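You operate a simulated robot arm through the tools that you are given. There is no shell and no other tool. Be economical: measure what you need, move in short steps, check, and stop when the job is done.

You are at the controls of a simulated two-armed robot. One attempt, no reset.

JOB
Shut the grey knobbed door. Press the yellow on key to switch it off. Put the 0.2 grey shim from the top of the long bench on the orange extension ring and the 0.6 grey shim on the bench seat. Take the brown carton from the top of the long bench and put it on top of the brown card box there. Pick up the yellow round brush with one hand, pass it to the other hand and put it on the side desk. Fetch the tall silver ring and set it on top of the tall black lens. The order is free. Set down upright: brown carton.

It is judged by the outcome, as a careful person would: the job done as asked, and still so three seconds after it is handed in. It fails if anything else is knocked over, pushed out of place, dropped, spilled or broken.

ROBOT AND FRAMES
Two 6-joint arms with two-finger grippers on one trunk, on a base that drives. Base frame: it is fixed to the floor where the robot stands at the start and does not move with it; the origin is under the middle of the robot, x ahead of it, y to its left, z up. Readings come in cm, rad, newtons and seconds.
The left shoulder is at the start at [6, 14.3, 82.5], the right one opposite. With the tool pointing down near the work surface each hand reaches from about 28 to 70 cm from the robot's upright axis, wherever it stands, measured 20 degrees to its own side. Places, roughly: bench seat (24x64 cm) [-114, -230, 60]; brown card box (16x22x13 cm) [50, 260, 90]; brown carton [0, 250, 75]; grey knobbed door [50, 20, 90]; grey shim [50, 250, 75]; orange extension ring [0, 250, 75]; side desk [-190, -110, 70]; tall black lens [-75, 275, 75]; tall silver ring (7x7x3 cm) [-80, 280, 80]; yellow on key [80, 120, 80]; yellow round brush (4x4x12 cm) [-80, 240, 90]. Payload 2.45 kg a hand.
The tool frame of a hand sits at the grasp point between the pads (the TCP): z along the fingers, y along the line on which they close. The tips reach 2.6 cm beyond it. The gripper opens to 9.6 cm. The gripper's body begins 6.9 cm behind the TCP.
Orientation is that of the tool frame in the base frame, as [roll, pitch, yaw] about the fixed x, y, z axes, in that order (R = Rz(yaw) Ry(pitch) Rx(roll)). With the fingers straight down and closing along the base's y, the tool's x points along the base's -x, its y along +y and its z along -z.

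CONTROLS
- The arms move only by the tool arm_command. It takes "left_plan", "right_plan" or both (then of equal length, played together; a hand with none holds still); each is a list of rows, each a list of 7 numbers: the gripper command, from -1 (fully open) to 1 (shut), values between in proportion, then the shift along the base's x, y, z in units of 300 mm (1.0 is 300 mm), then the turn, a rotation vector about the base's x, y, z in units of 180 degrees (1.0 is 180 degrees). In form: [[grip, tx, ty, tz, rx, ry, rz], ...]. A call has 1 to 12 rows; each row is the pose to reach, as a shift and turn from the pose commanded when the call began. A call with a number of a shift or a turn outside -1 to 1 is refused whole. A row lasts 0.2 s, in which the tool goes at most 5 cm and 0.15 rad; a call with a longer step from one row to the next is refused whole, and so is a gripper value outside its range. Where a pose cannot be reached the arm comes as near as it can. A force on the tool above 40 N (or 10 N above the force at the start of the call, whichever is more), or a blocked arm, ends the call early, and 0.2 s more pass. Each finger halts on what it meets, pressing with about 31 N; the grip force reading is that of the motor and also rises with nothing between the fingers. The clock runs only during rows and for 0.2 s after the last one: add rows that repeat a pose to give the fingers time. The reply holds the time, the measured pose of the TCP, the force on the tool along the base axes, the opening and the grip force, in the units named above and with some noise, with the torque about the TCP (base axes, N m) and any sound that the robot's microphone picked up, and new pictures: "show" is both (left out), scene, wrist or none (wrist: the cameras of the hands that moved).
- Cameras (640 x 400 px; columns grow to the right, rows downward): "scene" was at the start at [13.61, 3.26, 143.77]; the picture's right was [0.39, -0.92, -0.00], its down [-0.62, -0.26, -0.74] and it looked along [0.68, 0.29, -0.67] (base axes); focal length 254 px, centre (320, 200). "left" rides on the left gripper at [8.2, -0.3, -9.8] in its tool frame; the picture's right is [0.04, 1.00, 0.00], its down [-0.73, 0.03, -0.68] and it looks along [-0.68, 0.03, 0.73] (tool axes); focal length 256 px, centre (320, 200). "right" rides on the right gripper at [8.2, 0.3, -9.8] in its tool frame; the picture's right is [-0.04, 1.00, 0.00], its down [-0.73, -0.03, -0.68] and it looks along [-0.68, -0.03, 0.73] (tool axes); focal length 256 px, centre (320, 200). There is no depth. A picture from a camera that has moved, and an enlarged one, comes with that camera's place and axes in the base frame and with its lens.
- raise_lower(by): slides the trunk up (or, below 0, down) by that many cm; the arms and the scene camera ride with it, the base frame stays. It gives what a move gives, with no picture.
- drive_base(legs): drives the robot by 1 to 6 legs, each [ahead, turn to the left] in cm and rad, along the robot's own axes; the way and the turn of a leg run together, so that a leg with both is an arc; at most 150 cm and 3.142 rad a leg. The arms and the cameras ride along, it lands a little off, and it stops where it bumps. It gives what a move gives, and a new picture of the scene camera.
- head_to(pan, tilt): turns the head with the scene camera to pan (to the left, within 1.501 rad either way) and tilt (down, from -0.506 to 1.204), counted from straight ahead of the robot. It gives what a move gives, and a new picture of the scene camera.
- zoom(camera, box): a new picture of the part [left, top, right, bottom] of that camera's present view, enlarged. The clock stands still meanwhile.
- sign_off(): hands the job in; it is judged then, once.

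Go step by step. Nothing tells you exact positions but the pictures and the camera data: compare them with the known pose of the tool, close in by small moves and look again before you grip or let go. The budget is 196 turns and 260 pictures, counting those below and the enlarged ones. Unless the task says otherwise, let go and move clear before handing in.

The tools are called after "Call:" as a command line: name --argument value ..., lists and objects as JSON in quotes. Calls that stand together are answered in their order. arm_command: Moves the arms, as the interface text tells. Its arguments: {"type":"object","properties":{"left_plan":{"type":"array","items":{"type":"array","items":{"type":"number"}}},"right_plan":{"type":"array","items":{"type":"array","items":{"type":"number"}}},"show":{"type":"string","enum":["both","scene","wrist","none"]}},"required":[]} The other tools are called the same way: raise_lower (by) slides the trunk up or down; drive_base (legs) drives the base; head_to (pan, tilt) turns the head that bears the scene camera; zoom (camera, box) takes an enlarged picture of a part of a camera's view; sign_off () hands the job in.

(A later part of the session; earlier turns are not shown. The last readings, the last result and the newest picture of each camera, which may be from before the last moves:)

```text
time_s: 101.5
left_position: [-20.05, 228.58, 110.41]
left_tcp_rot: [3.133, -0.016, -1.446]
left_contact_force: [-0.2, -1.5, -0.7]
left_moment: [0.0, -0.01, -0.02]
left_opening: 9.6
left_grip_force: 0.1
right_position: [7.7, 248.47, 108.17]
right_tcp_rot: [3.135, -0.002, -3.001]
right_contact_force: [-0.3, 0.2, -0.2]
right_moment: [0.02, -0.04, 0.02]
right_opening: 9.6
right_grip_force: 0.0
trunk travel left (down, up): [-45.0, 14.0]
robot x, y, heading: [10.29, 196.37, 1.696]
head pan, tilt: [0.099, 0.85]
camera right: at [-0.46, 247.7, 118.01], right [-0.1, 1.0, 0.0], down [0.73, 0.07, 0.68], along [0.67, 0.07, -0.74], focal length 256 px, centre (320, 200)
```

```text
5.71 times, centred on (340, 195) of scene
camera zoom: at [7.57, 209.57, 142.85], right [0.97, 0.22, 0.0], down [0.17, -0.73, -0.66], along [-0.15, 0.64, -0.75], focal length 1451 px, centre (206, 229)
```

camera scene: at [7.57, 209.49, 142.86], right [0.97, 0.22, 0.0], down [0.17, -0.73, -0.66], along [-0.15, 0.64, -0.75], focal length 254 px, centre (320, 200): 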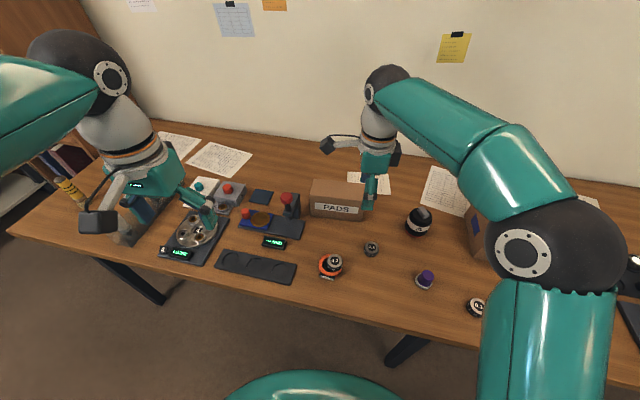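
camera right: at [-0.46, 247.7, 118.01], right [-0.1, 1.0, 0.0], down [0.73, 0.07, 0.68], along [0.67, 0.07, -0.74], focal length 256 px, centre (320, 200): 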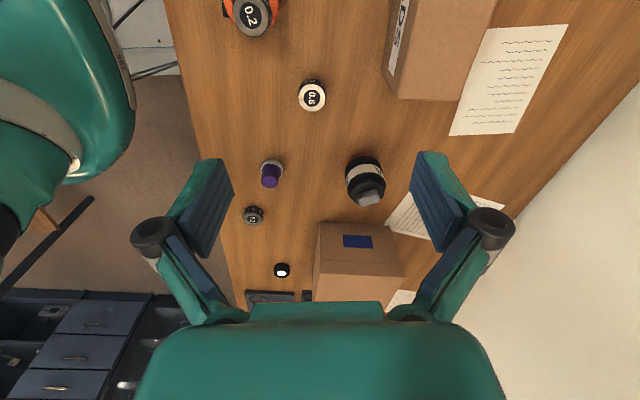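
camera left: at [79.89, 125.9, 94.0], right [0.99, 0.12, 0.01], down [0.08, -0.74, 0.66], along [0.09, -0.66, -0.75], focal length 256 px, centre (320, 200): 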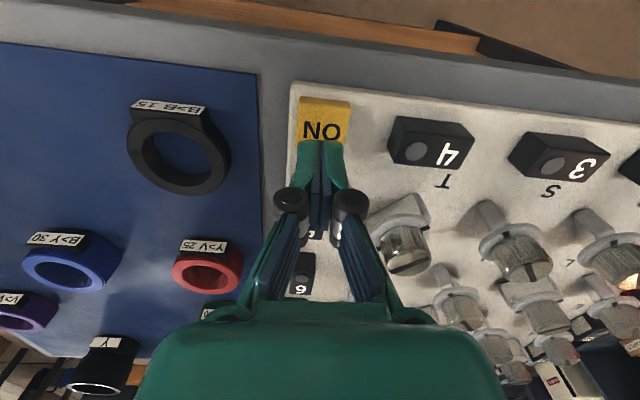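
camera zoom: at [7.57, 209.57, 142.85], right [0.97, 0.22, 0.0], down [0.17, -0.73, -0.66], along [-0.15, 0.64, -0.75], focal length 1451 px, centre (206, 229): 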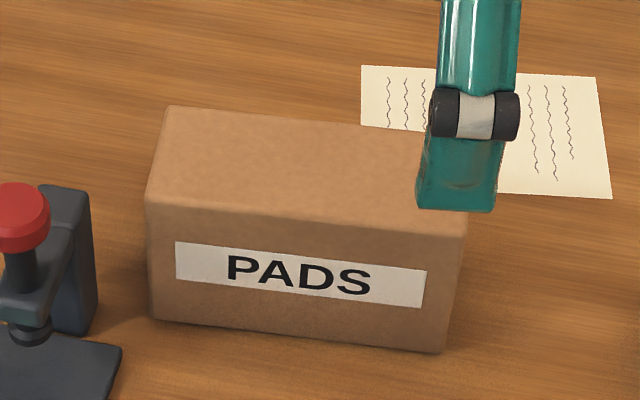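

The carton is about 16.4×7.1×8.5 cm centred near [1.3,261.4], top z≈88. I align the right hand across its 7 cm depth.

Call:
arm_command --right_plan '[[-1, -0.06, 0.1, 0, 0, 0, -0.016], [-1, -0.12, 0.22, 0, 0, 0, -0.032], [-1, -0.18, 0.34, 0, 0, 0, -0.032], [-1, -0.19, 0.43, -0.08, 0, 0, -0.032], [-1, -0.19, 0.43, -0.22, 0, 0, -0.032], [-1, -0.19, 0.43, -0.36, 0, 0, -0.032], [-1, -0.19, 0.43, -0.46, 0, 0, -0.032], [-1, -0.19, 0.43, -0.46, 0, 0, -0.032]]' --show "wrist"

Call:
zoom --camera "scene" --box '[290, 140, 390, 230]'

```text
time_s: 103.3
left_position: [-20.07, 228.7, 110.44]
left_tcp_rot: [3.132, -0.015, -1.447]
left_contact_force: [-0.6, -0.7, 0.3]
left_moment: [-0.01, -0.05, -0.01]
left_opening: 9.61
left_grip_force: 0.0
right_position: [3.28, 257.98, 94.05]
right_tcp_rot: [3.137, -0.001, -3.104]
right_contact_force: [-0.2, 0.3, -0.2]
right_moment: [-0.02, 0.0, 0.03]
right_opening: 9.6
right_grip_force: 0.1
right hand out of reach, approached as far as the arm can: row 2, 3, 4, 5, 6, 7, 8
trunk travel left (down, up): [-45.0, 14.0]
robot x, y, heading: [9.98, 195.89, 1.701]
head pan, tilt: [0.099, 0.85]
camera right: at [-4.91, 257.98, 103.86], right [0.0, 1.0, 0.0], down [0.74, 0.0, 0.68], along [0.68, 0.0, -0.74], focal length 256 px, centre (320, 200)
```

right: 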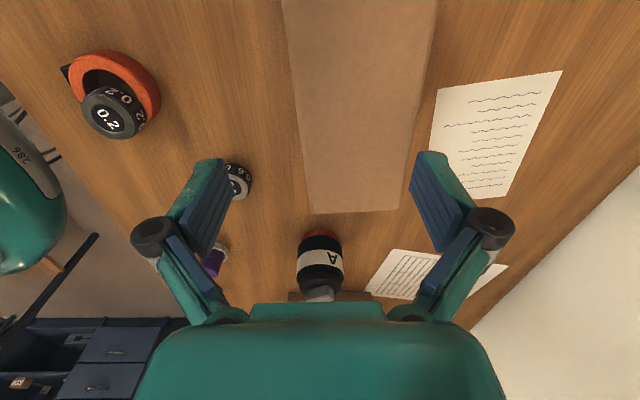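

```text
4.44 times, centred on (340, 185) of scene
camera zoom: at [7.53, 209.61, 142.84], right [0.97, 0.22, 0.0], down [0.17, -0.73, -0.66], along [-0.15, 0.64, -0.75], focal length 1129 px, centre (231, 267)
```

zoom: 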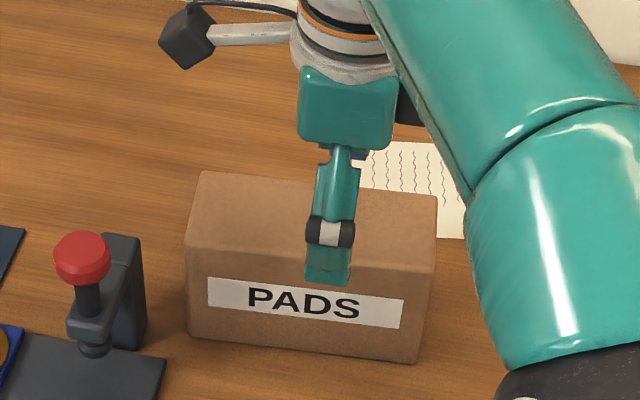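

The reach is a few cm short. I edge the base forward a little.

Call:
drive_base --legs '[[4, -0.03]]'

Call:
zoom --camera "right" --box '[0, 0, 640, 400]'

```text
time_s: 104.2
left_position: [-19.68, 233.77, 110.23]
left_tcp_rot: [3.134, -0.018, -1.476]
left_contact_force: [-0.3, 1.5, -0.7]
left_moment: [-0.08, -0.04, 0.02]
left_opening: 9.61
left_grip_force: 0.1
right_position: [4.7, 262.35, 93.9]
right_tcp_rot: [3.14, -0.003, -3.129]
right_contact_force: [0.6, 0.5, -0.4]
right_moment: [-0.09, 0.02, -0.04]
right_opening: 9.59
right_grip_force: 0.1
trunk travel left (down, up): [-45.0, 14.0]
robot x, y, heading: [9.73, 199.91, 1.662]
head pan, tilt: [0.099, 0.85]
camera scene: at [7.43, 214.01, 142.8], right [0.98, 0.19, 0.0], down [0.14, -0.74, -0.66], along [-0.13, 0.65, -0.75], focal length 254 px, centre (320, 200)
```

scene: 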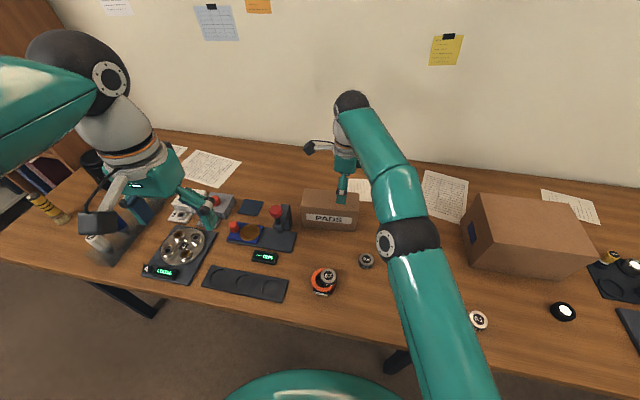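

```text
1.00 times, centred on (320, 200) of right (not enlarged: the box is as wide or as high as the picture)
camera zoom: at [-3.56, 262.61, 103.64], right [0.03, 1.0, 0.0], down [0.74, -0.02, 0.68], along [0.68, -0.02, -0.74], focal length 256 px, centre (320, 200)
```

zoom: 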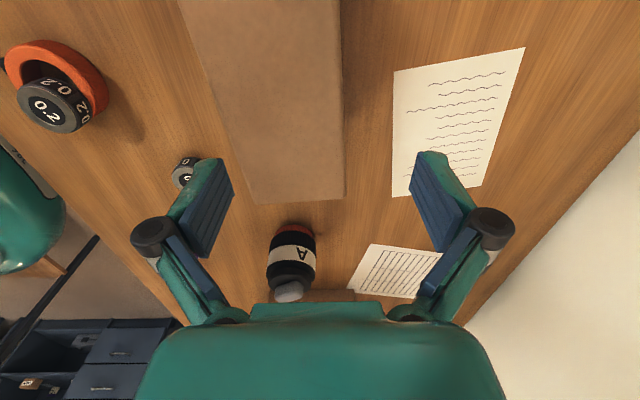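

The carton's centre line is y≈260 from this closer view. I recentre, rotate slightly, and descend.

Call:
arm_command --right_plan '[[-1, -0.03, -0.04, 0, 0, 0, 0.005], [-1, -0.057, -0.077, 0, 0, 0, 0.01], [-1, -0.057, -0.077, -0.05, 0, 0, 0.01], [-1, -0.057, -0.077, -0.12, 0, 0, 0.01], [-1, -0.057, -0.077, -0.12, 0, 0, 0.01]]' --show "wrist"

Call:
zoom --camera "scene" --box '[280, 140, 400, 250]'

```text
time_s: 105.4
left_position: [-19.54, 233.45, 110.4]
left_tcp_rot: [3.134, -0.016, -1.474]
left_contact_force: [0.8, -0.7, -0.1]
left_moment: [0.01, -0.05, -0.02]
left_opening: 9.59
left_grip_force: 0.0
right_position: [3.01, 259.73, 90.43]
right_tcp_rot: [3.135, -0.002, -3.1]
right_contact_force: [-0.8, 0.4, 0.3]
right_moment: [-0.02, 0.01, 0.0]
right_opening: 9.59
right_grip_force: 0.0
trunk travel left (down, up): [-45.0, 14.0]
robot x, y, heading: [9.69, 200.18, 1.66]
head pan, tilt: [0.099, 0.85]
camera right: at [-5.28, 259.74, 100.23], right [0.0, 1.0, 0.0], down [0.74, 0.0, 0.68], along [0.68, 0.0, -0.74], focal length 256 px, centre (320, 200)
```

right: 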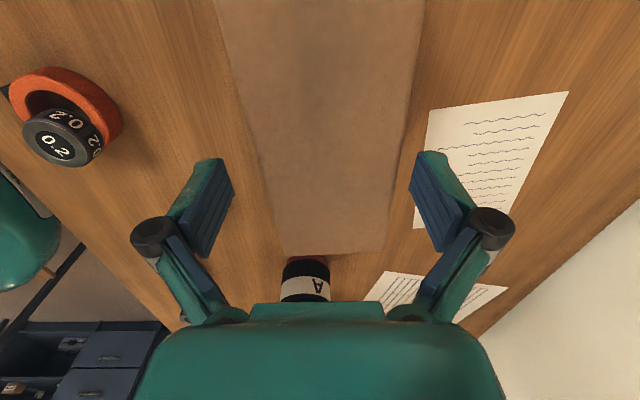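

```text
3.64 times, centred on (340, 195) of scene
camera zoom: at [7.43, 213.6, 142.85], right [0.98, 0.19, 0.0], down [0.14, -0.74, -0.66], along [-0.13, 0.65, -0.75], focal length 923 px, centre (247, 218)
```

zoom: 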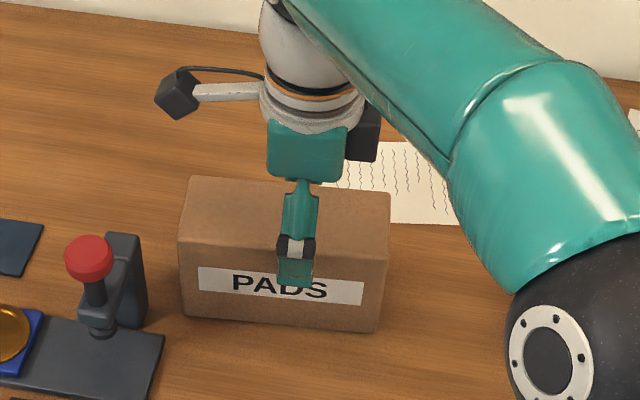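

The carton is centred between the fingers. I go down and close.

Call:
arm_command --right_plan '[[-1, 0, 0.007, -0.03, 0, 0, 0], [-1, 0, 0.007, -0.07, 0, 0, 0], [-1, 0, 0.007, -0.11, 0, 0, 0], [-1, 0, 0.007, -0.15, 0, 0, 0], [-1, 0, 0.007, -0.18, 0, 0, 0], [-0.5, 0, 0.007, -0.18, 0, 0, 0], [0, 0, 0.007, -0.18, 0, 0, 0], [0.4, 0, 0.007, -0.18, 0, 0, 0], [0.4, 0, 0.007, -0.18, 0, 0, 0]]' --show "wrist"

```text
time_s: 107.4
left_position: [-19.62, 233.31, 110.55]
left_tcp_rot: [3.133, -0.013, -1.473]
left_contact_force: [-0.4, 0.1, -0.2]
left_moment: [0.0, -0.03, -0.03]
left_opening: 9.59
left_grip_force: 0.0
right_position: [2.84, 260.07, 85.26]
right_tcp_rot: [3.131, -0.003, -3.1]
right_contact_force: [-1.1, 5.0, 25.0]
right_moment: [-0.25, -0.22, 0.73]
right_opening: 7.83
right_grip_force: 31.2
trunk travel left (down, up): [-45.0, 14.0]
robot x, y, heading: [9.57, 199.79, 1.661]
head pan, tilt: [0.099, 0.85]
camera right: at [-5.28, 259.92, 95.19], right [0.0, 1.0, 0.01], down [0.74, -0.01, 0.68], along [0.68, 0.01, -0.74], focal length 256 px, centre (320, 200)
```

right: 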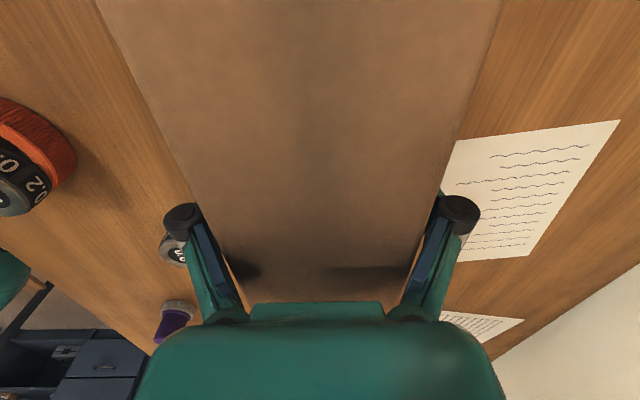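

The carton is held (7.8 cm). I lift it clear.

Call:
arm_command --right_plan '[[1, 0, 0, 0.02, 0, 0, 0], [1, 0, 0, 0.06, 0, 0, 0], [1, 0, 0, 0.15, 0, 0, 0], [1, 0, 0, 0.28, 0, 0, 0], [1, 0, -0.04, 0.4, 0, 0, 0], [1, 0.05, -0.15, 0.5, 0, 0, 0], [1, 0.12, -0.26, 0.6, 0, 0, 0], [1, 0.2, -0.36, 0.68, 0, 0, 0], [1, 0.28, -0.4, 0.75, 0, 0, 0], [1, 0.36, -0.45, 0.8, 0, 0, 0], [1, 0.36, -0.45, 0.8, 0, 0, 0]]' --show "both"

```text
time_s: 109.8
left_position: [-19.6, 233.54, 110.42]
left_tcp_rot: [3.133, -0.017, -1.476]
left_contact_force: [-0.6, 0.1, 0.3]
left_moment: [0.04, 0.02, 0.01]
left_opening: 9.63
left_grip_force: 0.1
right_position: [13.66, 246.67, 109.18]
right_tcp_rot: [3.139, -0.002, -3.099]
right_contact_force: [-0.1, 0.4, -3.8]
right_moment: [-0.02, -0.02, 0.03]
right_opening: 6.96
right_grip_force: 31.3
trunk travel left (down, up): [-45.0, 14.0]
robot x, y, heading: [9.66, 199.96, 1.667]
head pan, tilt: [0.099, 0.85]
camera scene: at [7.39, 213.69, 142.84], right [0.98, 0.19, 0.0], down [0.14, -0.74, -0.66], along [-0.13, 0.65, -0.75], focal length 254 px, centre (320, 200)
camera right: at [5.46, 246.59, 118.89], right [0.0, 1.0, 0.0], down [0.74, 0.0, 0.68], along [0.68, 0.0, -0.74], focal length 256 px, centre (320, 200)
```

scene: 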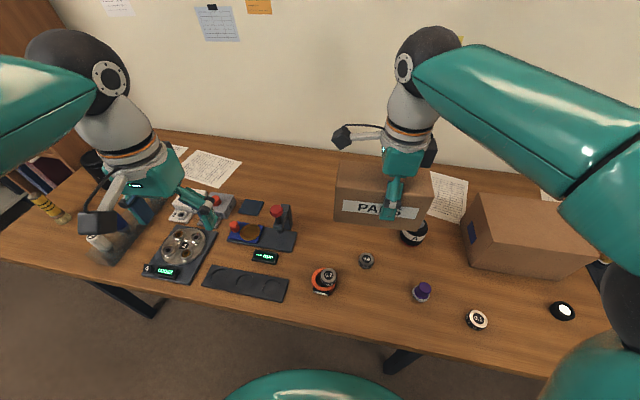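
right: 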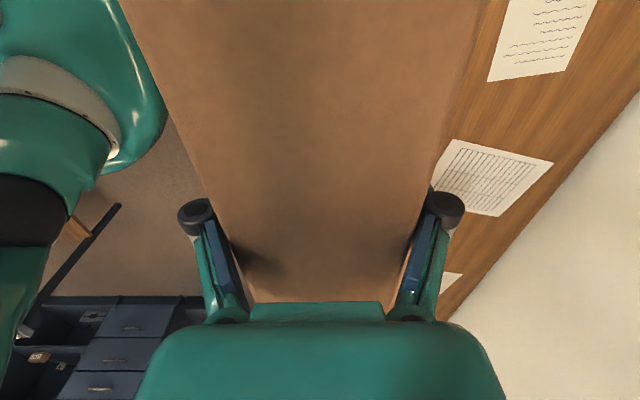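

The carton is firmly held. I raise the trunk for reach and drive over to the card box.

Call:
raise_lower --by 10

Call:
drive_base --legs '[[-40, 0], [0, -0.85], [25, 0], [26, 0.8]]'

```text
time_s: 111.1
left_position: [-19.58, 233.58, 120.39]
left_tcp_rot: [3.133, -0.016, -1.474]
left_contact_force: [0.4, -0.6, 0.3]
left_moment: [-0.01, -0.01, 0.0]
left_opening: 9.62
left_grip_force: 0.1
right_position: [13.72, 246.62, 119.03]
right_tcp_rot: [3.139, -0.003, -3.099]
right_contact_force: [-0.1, -0.1, -3.8]
right_moment: [-0.01, -0.07, 0.02]
right_opening: 6.99
right_grip_force: 30.9
trunk travel left (down, up): [-55.0, 4.0]
robot x, y, heading: [9.76, 199.7, 1.663]
head pan, tilt: [0.099, 0.85]
```

```text
time_s: 119.9
left_position: [11.11, 237.23, 120.45]
left_tcp_rot: [3.133, -0.015, -1.516]
left_contact_force: [-0.4, 0.6, -0.2]
left_moment: [-0.01, -0.04, 0.01]
left_opening: 9.62
left_grip_force: 0.0
right_position: [44.77, 249.07, 119.14]
right_tcp_rot: [3.138, -0.003, 3.141]
right_contact_force: [-1.0, 0.1, -4.1]
right_moment: [-0.02, -0.04, 0.02]
right_opening: 7.0
right_grip_force: 30.5
trunk travel left (down, up): [-55.0, 4.0]
robot x, y, heading: [40.71, 202.56, 1.616]
head pan, tilt: [0.099, 0.85]
camera scene: at [39.08, 216.48, 152.85], right [0.99, 0.15, 0.0], down [0.11, -0.74, -0.66], along [-0.1, 0.65, -0.75], focal length 254 px, centre (320, 200)
```

scene: 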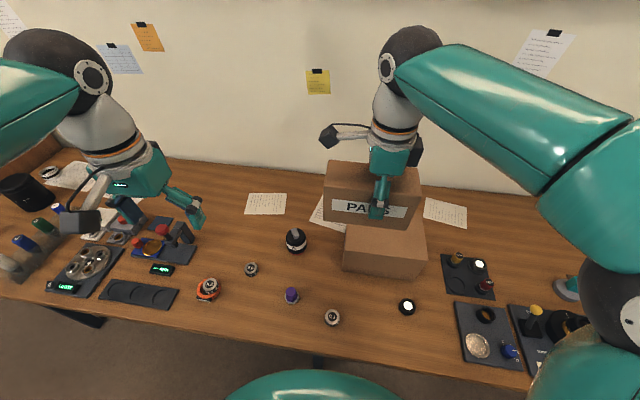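

Arrived squarely in front of the box. I zoom to locate the box top precisely.

Call:
zoom --camera "scene" --box '[300, 150, 460, 290]'

Call:
zoom --camera "left" --box '[0, 0, 640, 400]'

```text
2.86 times, centred on (380, 220) of scene
camera zoom: at [39.08, 216.48, 152.85], right [0.99, 0.15, 0.0], down [0.11, -0.74, -0.66], along [-0.1, 0.65, -0.75], focal length 726 px, centre (149, 143)
```

zoom: 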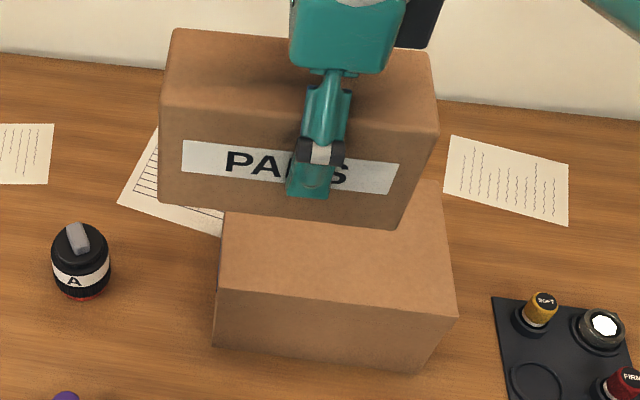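

```text
1.00 times, centred on (320, 200) of left (not enlarged: the box is as wide or as high as the picture)
camera zoom: at [11.89, 229.42, 130.29], right [-1.0, -0.1, 0.01], down [-0.06, 0.74, 0.67], along [-0.07, 0.66, -0.74], focal length 256 px, centre (320, 200)
```

zoom: 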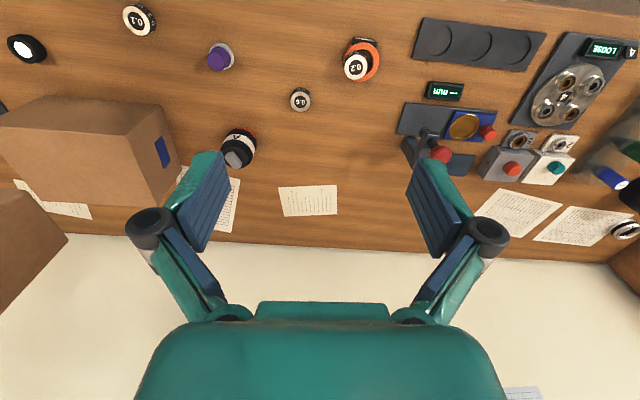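

The box top is at z≈91.2, centred about [51.3,260.6]. I bring the carton over it.

Call:
arm_command --right_plan '[[1, 0.06, 0.1, 0, 0, 0, 0], [1, 0.12, 0.2, 0, 0, 0, 0], [1, 0.18, 0.3, 0, 0, 0, 0], [1, 0.24, 0.38, -0.06, 0, 0, 0], [1, 0.24, 0.38, -0.18, 0, 0, 0], [1, 0.24, 0.38, -0.3, 0, 0, 0], [1, 0.24, 0.38, -0.42, 0, 0, 0], [1, 0.24, 0.38, -0.52, 0, 0, 0], [1, 0.24, 0.38, -0.6, 0, 0, 0], [1, 0.24, 0.38, -0.6, 0, 0, 0]]' --show "wrist"

Call:
zoom --camera "scene" --box '[300, 130, 480, 290]'

Call:
zoom --camera "left" --box '[0, 50, 200, 250]'

```text
time_s: 122.1
left_position: [11.14, 237.21, 120.47]
left_tcp_rot: [3.134, -0.017, -1.516]
left_contact_force: [0.4, 0.4, -0.4]
left_moment: [0.02, -0.01, 0.0]
left_opening: 9.62
left_grip_force: 0.0
right_position: [52.16, 260.34, 101.19]
right_tcp_rot: [3.138, -0.002, -3.141]
right_contact_force: [-0.8, 0.1, -4.4]
right_moment: [0.0, -0.02, -0.03]
right_opening: 6.98
right_grip_force: 30.8
trunk travel left (down, up): [-55.0, 4.0]
robot x, y, heading: [40.99, 202.86, 1.625]
head pan, tilt: [0.099, 0.85]
camera right: at [43.95, 260.72, 110.96], right [0.04, 1.0, 0.0], down [0.73, -0.03, 0.68], along [0.68, -0.02, -0.74], focal length 256 px, centre (320, 200)
```

right: 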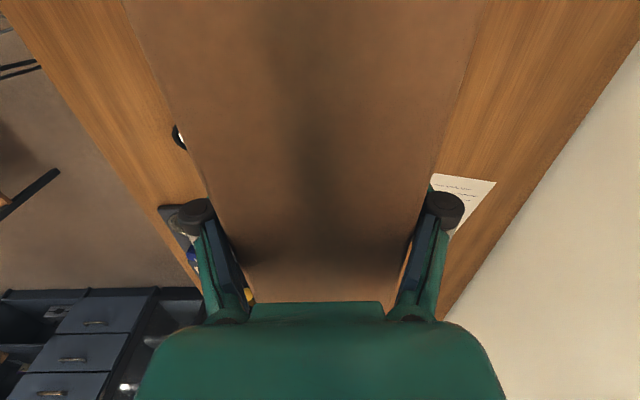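

```text
2.50 times, centred on (390, 210) of scene
camera zoom: at [39.14, 216.48, 152.85], right [0.99, 0.15, 0.0], down [0.11, -0.74, -0.66], along [-0.1, 0.65, -0.75], focal length 635 px, centre (145, 175)
```

zoom: 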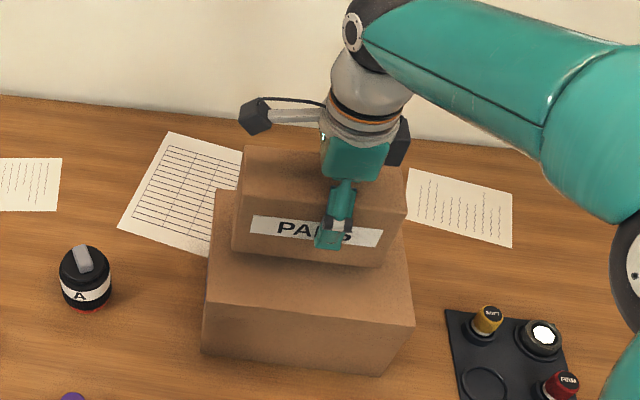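

```text
2.00 times, centred on (100, 150) of left
camera zoom: at [11.94, 229.41, 130.35], right [-1.0, -0.1, 0.01], down [-0.06, 0.74, 0.67], along [-0.07, 0.66, -0.74], focal length 512 px, centre (760, 300)
```

zoom: 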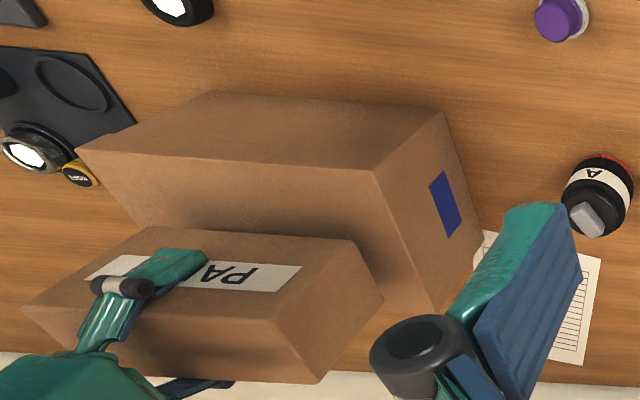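

The carton is centred over the box. I lower it until it touches.

Call:
arm_command --right_plan '[[1, 0, 0, -0.03, 0, 0, 0], [1, 0, 0, -0.06, 0, 0, 0], [1, 0, 0, -0.08, 0, 0, 0], [1, 0, 0, -0.09, 0, 0, 0], [1, 0, 0, -0.1, 0, 0, 0], [1, 0, 0, -0.11, 0, 0, 0], [1, 0, 0, -0.11, 0, 0, 0]]' --show "none"

Call:
zoom --camera "scene" --box '[300, 130, 480, 290]'

```text
time_s: 123.3
left_position: [11.1, 237.21, 120.53]
left_tcp_rot: [3.132, -0.016, -1.515]
left_contact_force: [0.7, 0.4, 0.2]
left_moment: [-0.03, 0.02, 0.0]
left_opening: 9.63
left_grip_force: 0.0
right_position: [52.1, 260.59, 99.06]
right_tcp_rot: [3.122, -0.005, 3.141]
right_contact_force: [0.8, -6.7, 14.9]
right_moment: [-1.04, -0.34, -0.18]
right_opening: 7.07
right_grip_force: 30.8
trunk travel left (down, up): [-55.0, 4.0]
robot x, y, heading: [40.73, 202.64, 1.616]
head pan, tilt: [0.099, 0.85]
stopped in row 6 (right hand): the force on the tool passed its limit at 41 N (the readings are from after the stop); the commanded pose is now the measured one
```

```text
2.50 times, centred on (390, 210) of scene
camera zoom: at [39.1, 216.28, 152.85], right [0.99, 0.15, 0.0], down [0.11, -0.74, -0.66], along [-0.1, 0.65, -0.75], focal length 635 px, centre (145, 175)
```

zoom: 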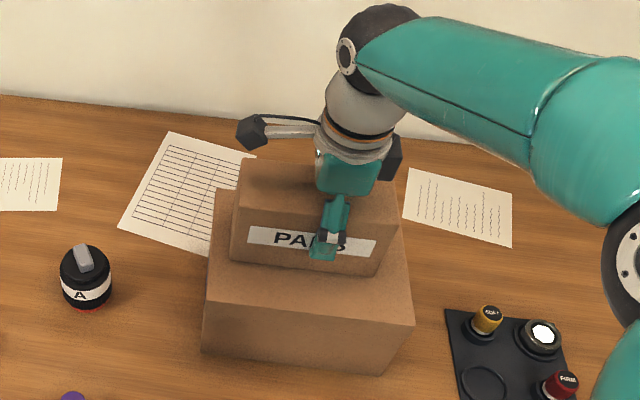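

Contact with the box top. I open and lift away.

Call:
arm_command --right_plan '[[-0.45, 0, 0, 0.003, 0, 0, 0], [-0.7, 0, 0, 0.003, 0, 0, 0], [-1, 0, 0, 0.003, 0, 0, 0], [-1, 0, 0, 0.003, 0, 0, 0], [-1, 0, 0, 0.05, 0, 0, 0], [-1, 0, 0, 0.12, 0, 0, 0], [-1, 0, 0, 0.22, 0, 0, 0], [-1, 0, 0, 0.34, 0, 0, 0], [-1, 0, 0, 0.46, 0, 0, 0], [-1, 0, -0.14, 0.5, 0, 0, 0], [-1, 0, -0.28, 0.5, 0, 0, 0], [-1, 0, -0.42, 0.5, 0, 0, 0]]' --show "none"

Call:
zoom --camera "scene" --box '[240, 130, 480, 290]'

```text
time_s: 125.9
left_position: [11.14, 237.03, 120.66]
left_tcp_rot: [3.132, -0.014, -1.514]
left_contact_force: [0.0, -0.4, 0.6]
left_moment: [0.04, -0.01, -0.01]
left_opening: 9.59
left_grip_force: 0.0
right_position: [52.17, 247.89, 113.7]
right_tcp_rot: [3.12, -0.005, 3.14]
right_contact_force: [-0.7, -0.4, 0.5]
right_moment: [0.05, 0.01, 0.0]
right_opening: 9.58
right_grip_force: 0.1
trunk travel left (down, up): [-55.0, 4.0]
robot x, y, heading: [40.58, 202.73, 1.621]
head pan, tilt: [0.099, 0.85]
```

```text
2.50 times, centred on (360, 210) of scene
camera zoom: at [39.17, 216.24, 152.88], right [0.99, 0.15, 0.0], down [0.11, -0.74, -0.66], along [-0.1, 0.65, -0.75], focal length 635 px, centre (220, 175)
```

zoom: 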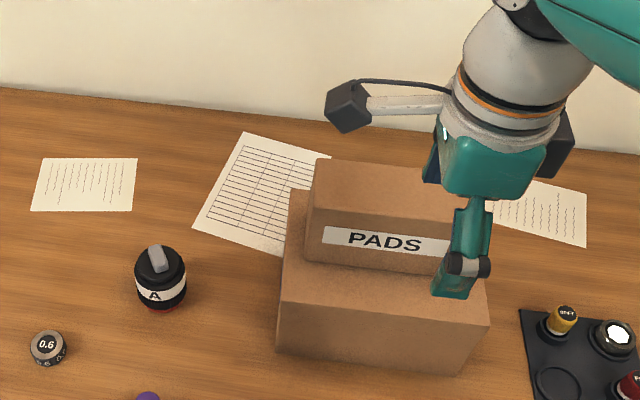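

The carton sits neatly on the card box. Next I drive left towards the lens, silver ring and brush.

Call:
drive_base --legs '[[-32, 0], [0, 0.75], [0, 0.72]]'

```text
time_s: 131.9
left_position: [0.44, 151.11, 120.53]
left_tcp_rot: [3.137, -0.017, -0.218]
left_contact_force: [-0.6, -1.3, -0.3]
left_moment: [0.07, -0.04, 0.0]
left_opening: 9.62
left_grip_force: 0.0
right_position: [1.01, 193.56, 113.54]
right_tcp_rot: [3.124, -0.001, -1.846]
right_contact_force: [-0.3, -1.0, 0.1]
right_moment: [0.04, -0.07, 0.0]
right_opening: 9.6
right_grip_force: 0.1
trunk travel left (down, up): [-55.0, 4.0]
robot x, y, heading: [43.04, 175.0, 2.944]
head pan, tilt: [0.099, 0.85]
stopped in leg 3: the robot was blocked; the commanded pose is now the measured one
camera scene: at [29.02, 176.39, 152.83], right [0.1, 1.0, 0.0], down [0.75, -0.07, -0.66], along [-0.66, 0.07, -0.75], focal length 254 px, centre (320, 200)
```

scene: 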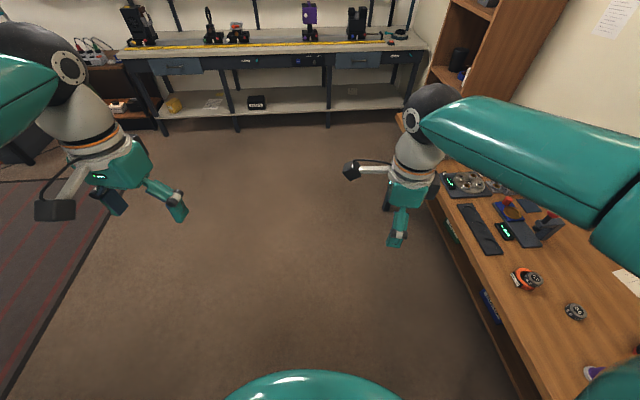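

I continue left and curve to face the bench near the lens.

Call:
drive_base --legs '[[40, 0.15], [48, 0], [30, -1.45]]'

Call:
head_to --pan 0.15 --tilt 0.7

```text
time_s: 140.4
left_position: [-101.17, 230.78, 120.72]
left_tcp_rot: [3.133, -0.015, -1.407]
left_contact_force: [0.3, 0.3, 0.6]
left_moment: [-0.1, 0.09, 0.0]
left_opening: 9.58
left_grip_force: 0.1
right_position: [-61.69, 245.89, 113.78]
right_tcp_rot: [3.126, -0.008, -3.038]
right_contact_force: [0.6, 0.2, -0.6]
right_moment: [-0.05, 0.03, 0.0]
right_opening: 9.61
right_grip_force: 0.2
trunk travel left (down, up): [-55.0, 4.0]
robot x, y, heading: [-68.08, 198.23, 1.716]
head pan, tilt: [0.099, 0.85]
stopped in leg 3: the robot was blocked; the commanded pose is now the measured one
camera scene: at [-70.97, 212.58, 152.82], right [0.97, 0.24, 0.0], down [0.18, -0.73, -0.66], along [-0.16, 0.64, -0.75], focal length 254 px, centre (320, 200)
```

scene: 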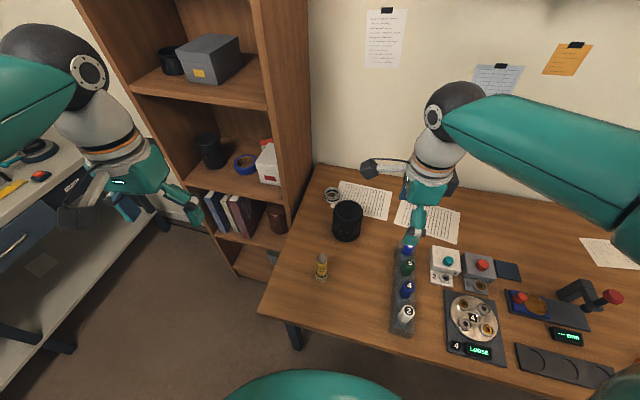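

```text
time_s: 141.1
left_position: [-101.57, 230.36, 120.81]
left_tcp_rot: [3.132, -0.014, -1.407]
left_contact_force: [0.2, 0.6, 0.2]
left_moment: [0.01, 0.01, -0.01]
left_opening: 9.59
left_grip_force: 0.1
right_position: [-61.95, 245.52, 113.88]
right_tcp_rot: [3.122, -0.005, -3.035]
right_contact_force: [-0.3, 0.3, -0.4]
right_moment: [0.0, 0.02, 0.01]
right_opening: 9.61
right_grip_force: 0.1
trunk travel left (down, up): [-55.0, 4.0]
robot x, y, heading: [-68.3, 198.66, 1.717]
head pan, tilt: [0.15, 0.7]
camera scene: at [-71.8, 212.78, 154.08], right [0.96, 0.29, 0.0], down [0.19, -0.62, -0.76], along [-0.22, 0.73, -0.64], focal length 254 px, centre (320, 200)
```

scene: 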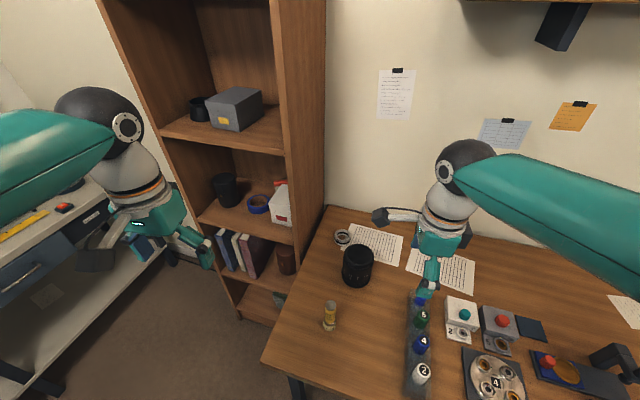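

The yellow brush stands upright near [-79,245], the lens near [-74.5,263], and the silver ring near [-82,278]. I first move the left hand over the brush to measure it.

Call:
arm_command --left_plan '[[-1, 0.12, 0.03, -0.03, 0, 0, 0], [-1, 0.25, 0.06, -0.06, 0, 0, 0], [-1, 0.38, 0.09, -0.1, 0, 0, 0], [-1, 0.5, 0.12, -0.14, 0, 0, 0], [-1, 0.62, 0.16, -0.18, 0, 0, 0], [-1, 0.75, 0.2, -0.22, 0, 0, 0], [-1, 0.75, 0.2, -0.3, 0, 0, 0], [-1, 0.75, 0.2, -0.3, 0, 0, 0]]' --right_plan '[[-1, 0.05, 0, 0, 0, 0, 0], [-1, 0.15, 0, 0, 0, 0, 0], [-1, 0.25, 0, 0, 0, 0, 0], [-1, 0.35, 0, 0, 0, 0, 0], [-1, 0.4, 0, 0, 0, 0, 0], [-1, 0.4, 0, 0, 0, 0, 0], [-1, 0.4, 0, 0, 0, 0, 0], [-1, 0.4, 0, 0, 0, 0, 0]]' --show "both"

```text
time_s: 142.9
left_position: [-78.93, 236.47, 111.63]
left_tcp_rot: [3.134, -0.013, -1.407]
left_contact_force: [-0.2, -0.4, -0.3]
left_moment: [0.01, 0.01, 0.01]
left_opening: 9.6
left_grip_force: 0.1
right_position: [-49.79, 245.79, 113.9]
right_tcp_rot: [3.124, -0.005, -3.034]
right_contact_force: [-0.2, -0.5, 0.0]
right_moment: [0.0, 0.01, -0.01]
right_opening: 9.6
right_grip_force: 0.0
trunk travel left (down, up): [-55.0, 4.0]
robot x, y, heading: [-68.23, 198.72, 1.718]
head pan, tilt: [0.15, 0.7]
camera scene: at [-71.74, 212.84, 154.08], right [0.96, 0.29, 0.0], down [0.19, -0.62, -0.76], along [-0.22, 0.73, -0.64], focal length 254 px, centre (320, 200)
camera right: at [-57.96, 245.0, 123.71], right [-0.07, 1.0, 0.02], down [0.74, 0.04, 0.67], along [0.67, 0.06, -0.74], focal length 256 px, centre (320, 200)
camera left: at [-77.26, 228.69, 121.57], right [-0.98, -0.2, 0.01], down [-0.14, 0.73, 0.67], along [-0.14, 0.65, -0.74], focal length 256 px, centre (320, 200)
```

scene: 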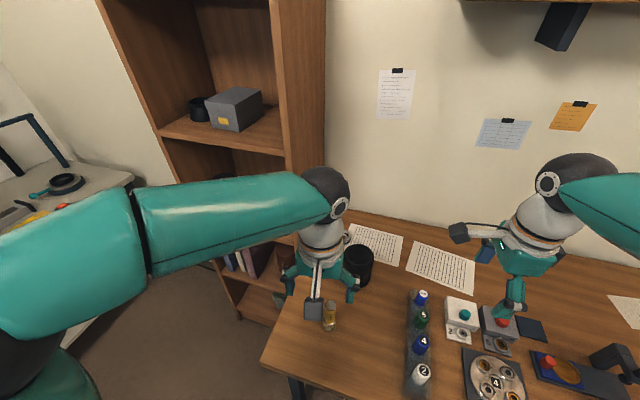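
right: 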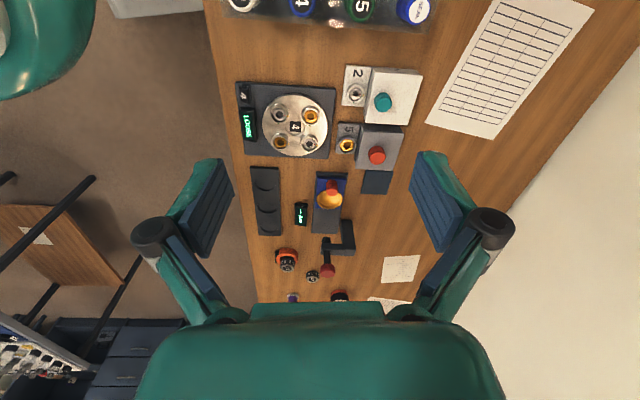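
left: 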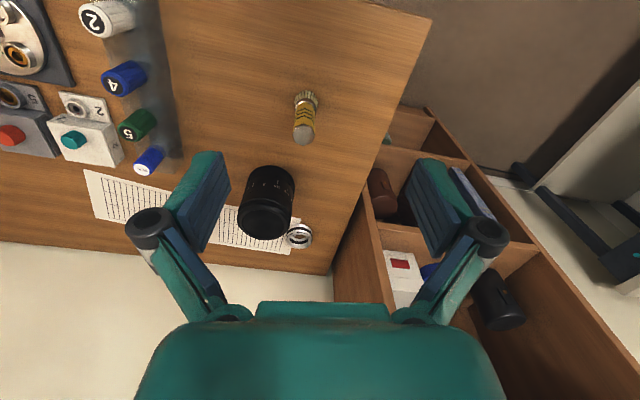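

The brush is at [-78.65,244.3], top z≈92. I go down over it and grip its upper part.

Call:
arm_command --left_plan '[[-0.6, 0.005, 0.13, 0, 0, 0, 0], [-0.6, 0.009, 0.262, -0.04, 0, 0, 0], [-0.6, 0.009, 0.262, -0.2, 0, 0, 0], [-0.6, 0.009, 0.262, -0.35, 0, 0, 0], [-0.6, 0.009, 0.262, -0.5, 0, 0, 0], [-0.6, 0.009, 0.262, -0.53, 0, 0, 0], [-0.6, 0.009, 0.262, -0.53, 0, 0, 0]]' --show "wrist"

Call:
zoom --camera "scene" --box '[280, 230, 400, 350]'

```text
time_s: 144.5
left_position: [-78.72, 244.33, 95.86]
left_tcp_rot: [3.134, -0.014, -1.404]
left_contact_force: [0.0, -0.3, 0.0]
left_moment: [0.01, 0.02, -0.03]
left_opening: 7.69
left_grip_force: 0.1
right_position: [-49.87, 245.61, 113.82]
right_tcp_rot: [3.125, -0.005, -3.036]
right_contact_force: [-0.6, 0.1, -0.7]
right_moment: [-0.01, -0.01, -0.06]
right_opening: 9.64
right_grip_force: 0.0
trunk travel left (down, up): [-55.0, 4.0]
robot x, y, heading: [-68.78, 199.11, 1.717]
head pan, tilt: [0.15, 0.7]
camera left: at [-77.02, 236.53, 105.7], right [-0.98, -0.2, 0.01], down [-0.14, 0.73, 0.67], along [-0.14, 0.65, -0.74], focal length 256 px, centre (320, 200)
```

left: 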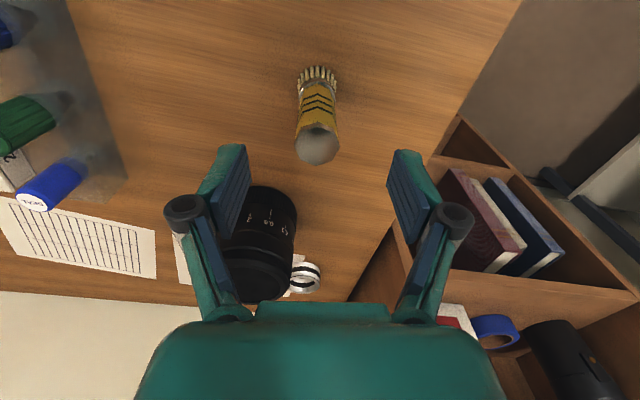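

```text
3.33 times, centred on (340, 290) of scene
camera zoom: at [-71.79, 212.86, 154.07], right [0.96, 0.29, 0.0], down [0.19, -0.62, -0.76], along [-0.22, 0.73, -0.64], focal length 846 px, centre (253, -100)
```

zoom: 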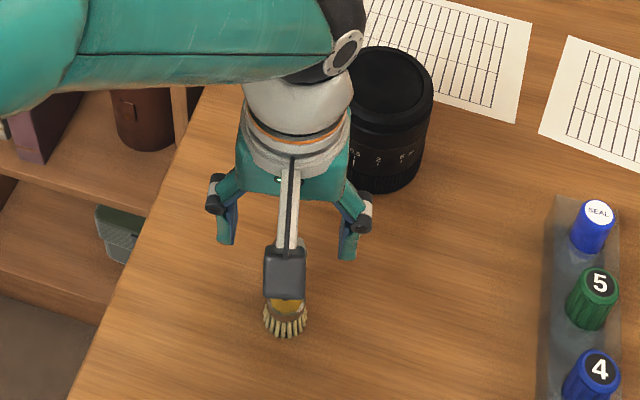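

Aligned. I descend and grip the brush body.

Call:
arm_command --left_plan '[[-0.6, 0, 0, -0.08, 0, 0, 0], [-0.6, 0, 0, -0.16, 0, 0, 0], [-0.6, 0, 0, -0.24, 0, 0, 0], [-0.6, 0, 0, -0.24, 0, 0, 0], [0, 0, 0, -0.24, 0, 0, 0], [0.5, 0, 0, -0.24, 0, 0, 0], [1, 0, 0, -0.24, 0, 0, 0], [1, 0, 0, -0.24, 0, 0, 0]]' --show "wrist"

```text
time_s: 146.3
left_position: [-78.66, 244.23, 88.63]
left_tcp_rot: [3.132, -0.014, -1.407]
left_contact_force: [0.3, 0.7, -0.1]
left_moment: [-0.01, -0.01, 0.0]
left_opening: 2.77
left_grip_force: 31.2
right_position: [-49.84, 245.76, 113.9]
right_tcp_rot: [3.125, -0.004, -3.035]
right_contact_force: [0.4, 0.5, -0.4]
right_moment: [-0.01, -0.03, -0.01]
right_opening: 9.6
right_grip_force: 0.1
trunk travel left (down, up): [-55.0, 4.0]
robot x, y, heading: [-68.24, 198.78, 1.721]
head pan, tilt: [0.15, 0.7]
camera left: at [-77.02, 236.48, 98.41], right [-0.98, -0.2, 0.01], down [-0.14, 0.73, 0.67], along [-0.14, 0.65, -0.74], focal length 256 px, centre (320, 200)
```

left: 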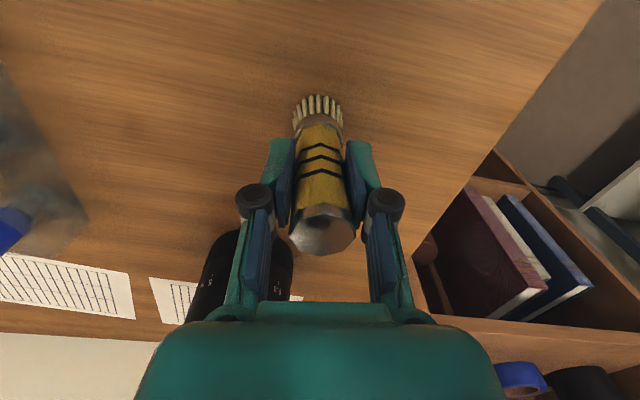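

The brush is held (2.8 cm). I lift it, and meanwhile turn the right hand to point leftwards for a mid-air hand-over.

Call:
arm_command --left_plan '[[1, 0, 0, 0.03, 0, 0, 0], [1, 0, 0, 0.12, 0, 0, 0], [1, 0, -0.02, 0.24, 0, 0, 0], [1, 0, -0.04, 0.36, 0, 0, 0], [1, 0, -0.06, 0.48, 0, 0, 0], [1, 0, -0.09, 0.6, 0, 0, 0], [1, 0, -0.12, 0.72, 0, 0, 0], [1, 0, -0.14, 0.84, 0, 0, 0], [1, 0, -0.14, 0.84, 0, 0, 0], [1, 0, -0.14, 0.84, 0, 0, 0], [1, 0, -0.14, 0.84, 0, 0, 0], [1, 0, -0.14, 0.84, 0, 0, 0]]' --right_plan '[[-1, 0, 0, 0, -0.0048, 0.0447, 0], [-1, 0.02, 0, 0, -0.0095, 0.0895, 0], [-1, 0.04, -0.02, 0, -0.0143, 0.134, 0], [-1, 0.06, -0.04, 0, -0.019, 0.179, 0], [-1, 0.06, -0.06, 0, -0.0238, 0.2237, 0], [-1, 0.06, -0.08, 0, -0.0286, 0.268, 0], [-1, 0.06, -0.1, 0, -0.0334, 0.313, 0], [-1, 0.06, -0.12, 0, -0.0382, 0.358, 0], [-1, 0.06, -0.14, 0, -0.043, 0.4026, 0], [-1, 0.06, -0.16, 0, -0.0477, 0.447, 0], [-1, 0.06, -0.18, 0, -0.0525, 0.492, 0], [-1, 0.06, -0.18, 0, -0.0525, 0.492, 0]]' --show "both"

```text
time_s: 148.9
left_position: [-78.74, 240.17, 113.85]
left_tcp_rot: [3.133, -0.014, -1.408]
left_contact_force: [0.8, -0.5, 0.6]
left_moment: [-0.03, 0.0, 0.0]
left_opening: 2.78
left_grip_force: 31.4
right_position: [-48.11, 240.18, 113.94]
right_tcp_rot: [3.115, -1.563, -3.028]
right_contact_force: [-0.5, 0.0, 0.6]
right_moment: [0.01, 0.0, 0.03]
right_opening: 9.61
right_grip_force: 0.1
trunk travel left (down, up): [-55.0, 4.0]
robot x, y, heading: [-68.28, 198.79, 1.722]
head pan, tilt: [0.15, 0.7]
camera scene: at [-71.81, 212.8, 154.08], right [0.96, 0.29, 0.0], down [0.19, -0.62, -0.76], along [-0.22, 0.73, -0.64], focal length 254 px, centre (320, 200)
camera right: at [-38.45, 241.41, 122.11], right [-0.09, 1.0, -0.04], down [0.69, 0.03, -0.73], along [-0.72, -0.09, -0.69], focal length 256 px, centre (320, 200)
camera left: at [-77.05, 232.33, 123.61], right [-0.98, -0.2, 0.01], down [-0.14, 0.73, 0.67], along [-0.14, 0.65, -0.74], focal length 256 px, centre (320, 200)
```

scene: 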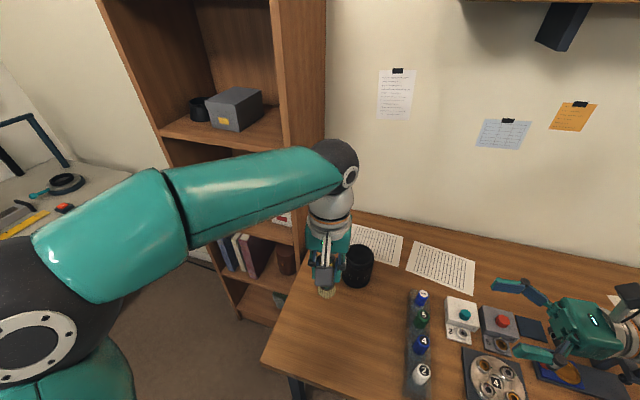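
right: 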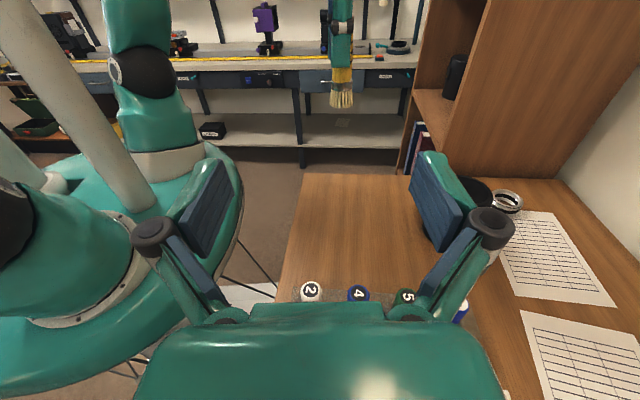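
left: 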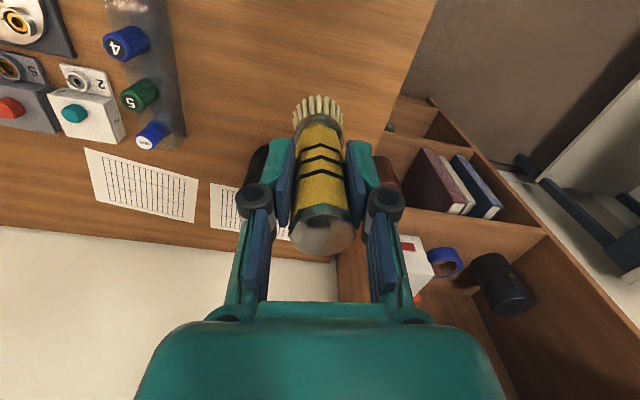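

The right hand points left, facing the brush's lower end. I approach to about 9 cm and check.

Call:
arm_command --right_plan '[[-1, -0.1, 0.003, -0.1, 0, 0, 0], [-1, -0.23, 0.006, -0.18, 0, 0, 0], [-1, -0.37, 0.008, -0.205, 0, 0, 0], [-1, -0.5, 0.008, -0.205, 0, 0, 0], [-1, -0.63, 0.008, -0.205, 0, 0, 0], [-1, -0.72, 0.008, -0.205, 0, 0, 0], [-1, -0.72, 0.008, -0.205, 0, 0, 0]]' --show "both"

```text
time_s: 150.5
left_position: [-78.67, 240.14, 113.77]
left_tcp_rot: [3.132, -0.014, -1.407]
left_contact_force: [-0.6, -0.6, -0.2]
left_moment: [-0.02, -0.01, 0.0]
left_opening: 2.77
left_grip_force: 30.9
right_position: [-69.77, 240.53, 107.55]
right_tcp_rot: [-3.082, -1.559, -3.112]
right_contact_force: [-1.1, 0.5, -0.3]
right_moment: [0.0, -0.03, 0.03]
right_opening: 9.59
right_grip_force: 0.1
trunk travel left (down, up): [-55.0, 4.0]
robot x, y, heading: [-68.37, 198.67, 1.718]
head pan, tilt: [0.15, 0.7]
camera scene: at [-71.77, 212.84, 154.08], right [0.96, 0.29, 0.0], down [0.19, -0.62, -0.76], along [-0.22, 0.73, -0.64], focal length 254 px, centre (320, 200)
camera right: at [-60.15, 241.7, 115.8], right [-0.09, 1.0, -0.04], down [0.69, 0.03, -0.73], along [-0.72, -0.09, -0.69], focal length 256 px, centre (320, 200)
```

scene: 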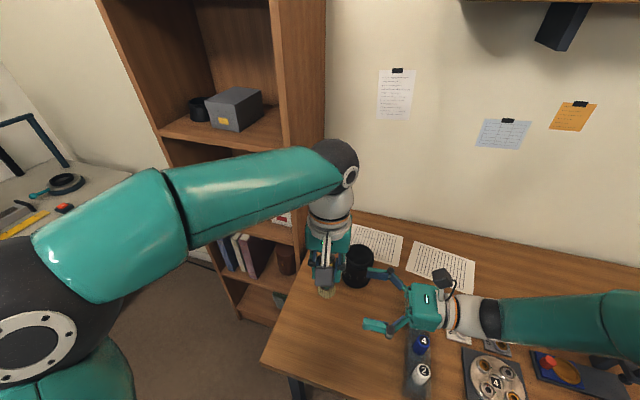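
right: 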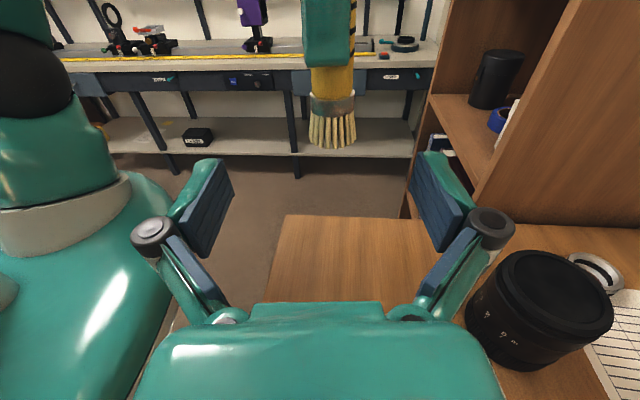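

Aligned within a couple of mm. I move in and close the right fingers on the brush.

Call:
arm_command --right_plan '[[-1, -0.1, 0.002, 0.01, 0, 0, 0], [-1, -0.2, 0.003, 0.012, 0, 0, 0], [-1, -0.297, 0.003, 0.012, 0, 0, 0], [-0.5, -0.297, 0.003, 0.012, 0, 0, 0], [0, -0.297, 0.003, 0.012, 0, 0, 0], [0.5, -0.297, 0.003, 0.012, 0, 0, 0], [1, -0.297, 0.003, 0.012, 0, 0, 0], [1, -0.297, 0.003, 0.012, 0, 0, 0], [1, -0.297, 0.003, 0.012, 0, 0, 0]]' --show "both"

```text
time_s: 152.5
left_position: [-78.66, 240.06, 113.67]
left_tcp_rot: [3.132, -0.016, -1.409]
left_contact_force: [2.4, -6.4, 2.3]
left_moment: [-0.18, -0.09, -0.06]
left_opening: 2.76
left_grip_force: 31.7
right_position: [-78.59, 240.59, 108.13]
right_tcp_rot: [-3.067, -1.561, -3.131]
right_contact_force: [-1.6, 5.1, -1.4]
right_moment: [-0.14, -0.08, 0.05]
right_opening: 3.07
right_grip_force: 31.1
trunk travel left (down, up): [-55.0, 4.0]
robot x, y, heading: [-68.29, 198.69, 1.719]
head pan, tilt: [0.15, 0.7]
camera scene: at [-71.8, 212.85, 154.08], right [0.96, 0.29, 0.0], down [0.19, -0.62, -0.76], along [-0.22, 0.73, -0.64], focal length 254 px, centre (320, 200)
camera right: at [-68.99, 241.83, 116.26], right [-0.09, 1.0, -0.04], down [0.69, 0.03, -0.73], along [-0.72, -0.09, -0.69], focal length 256 px, centre (320, 200)
```

scene: 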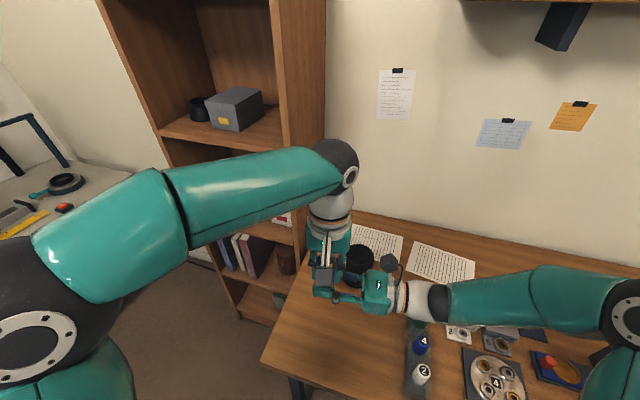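
right: 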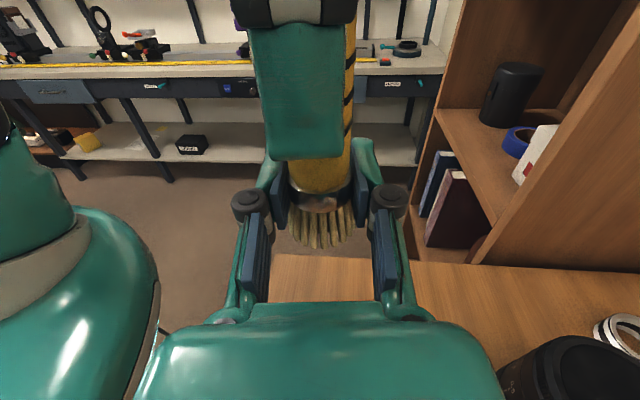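

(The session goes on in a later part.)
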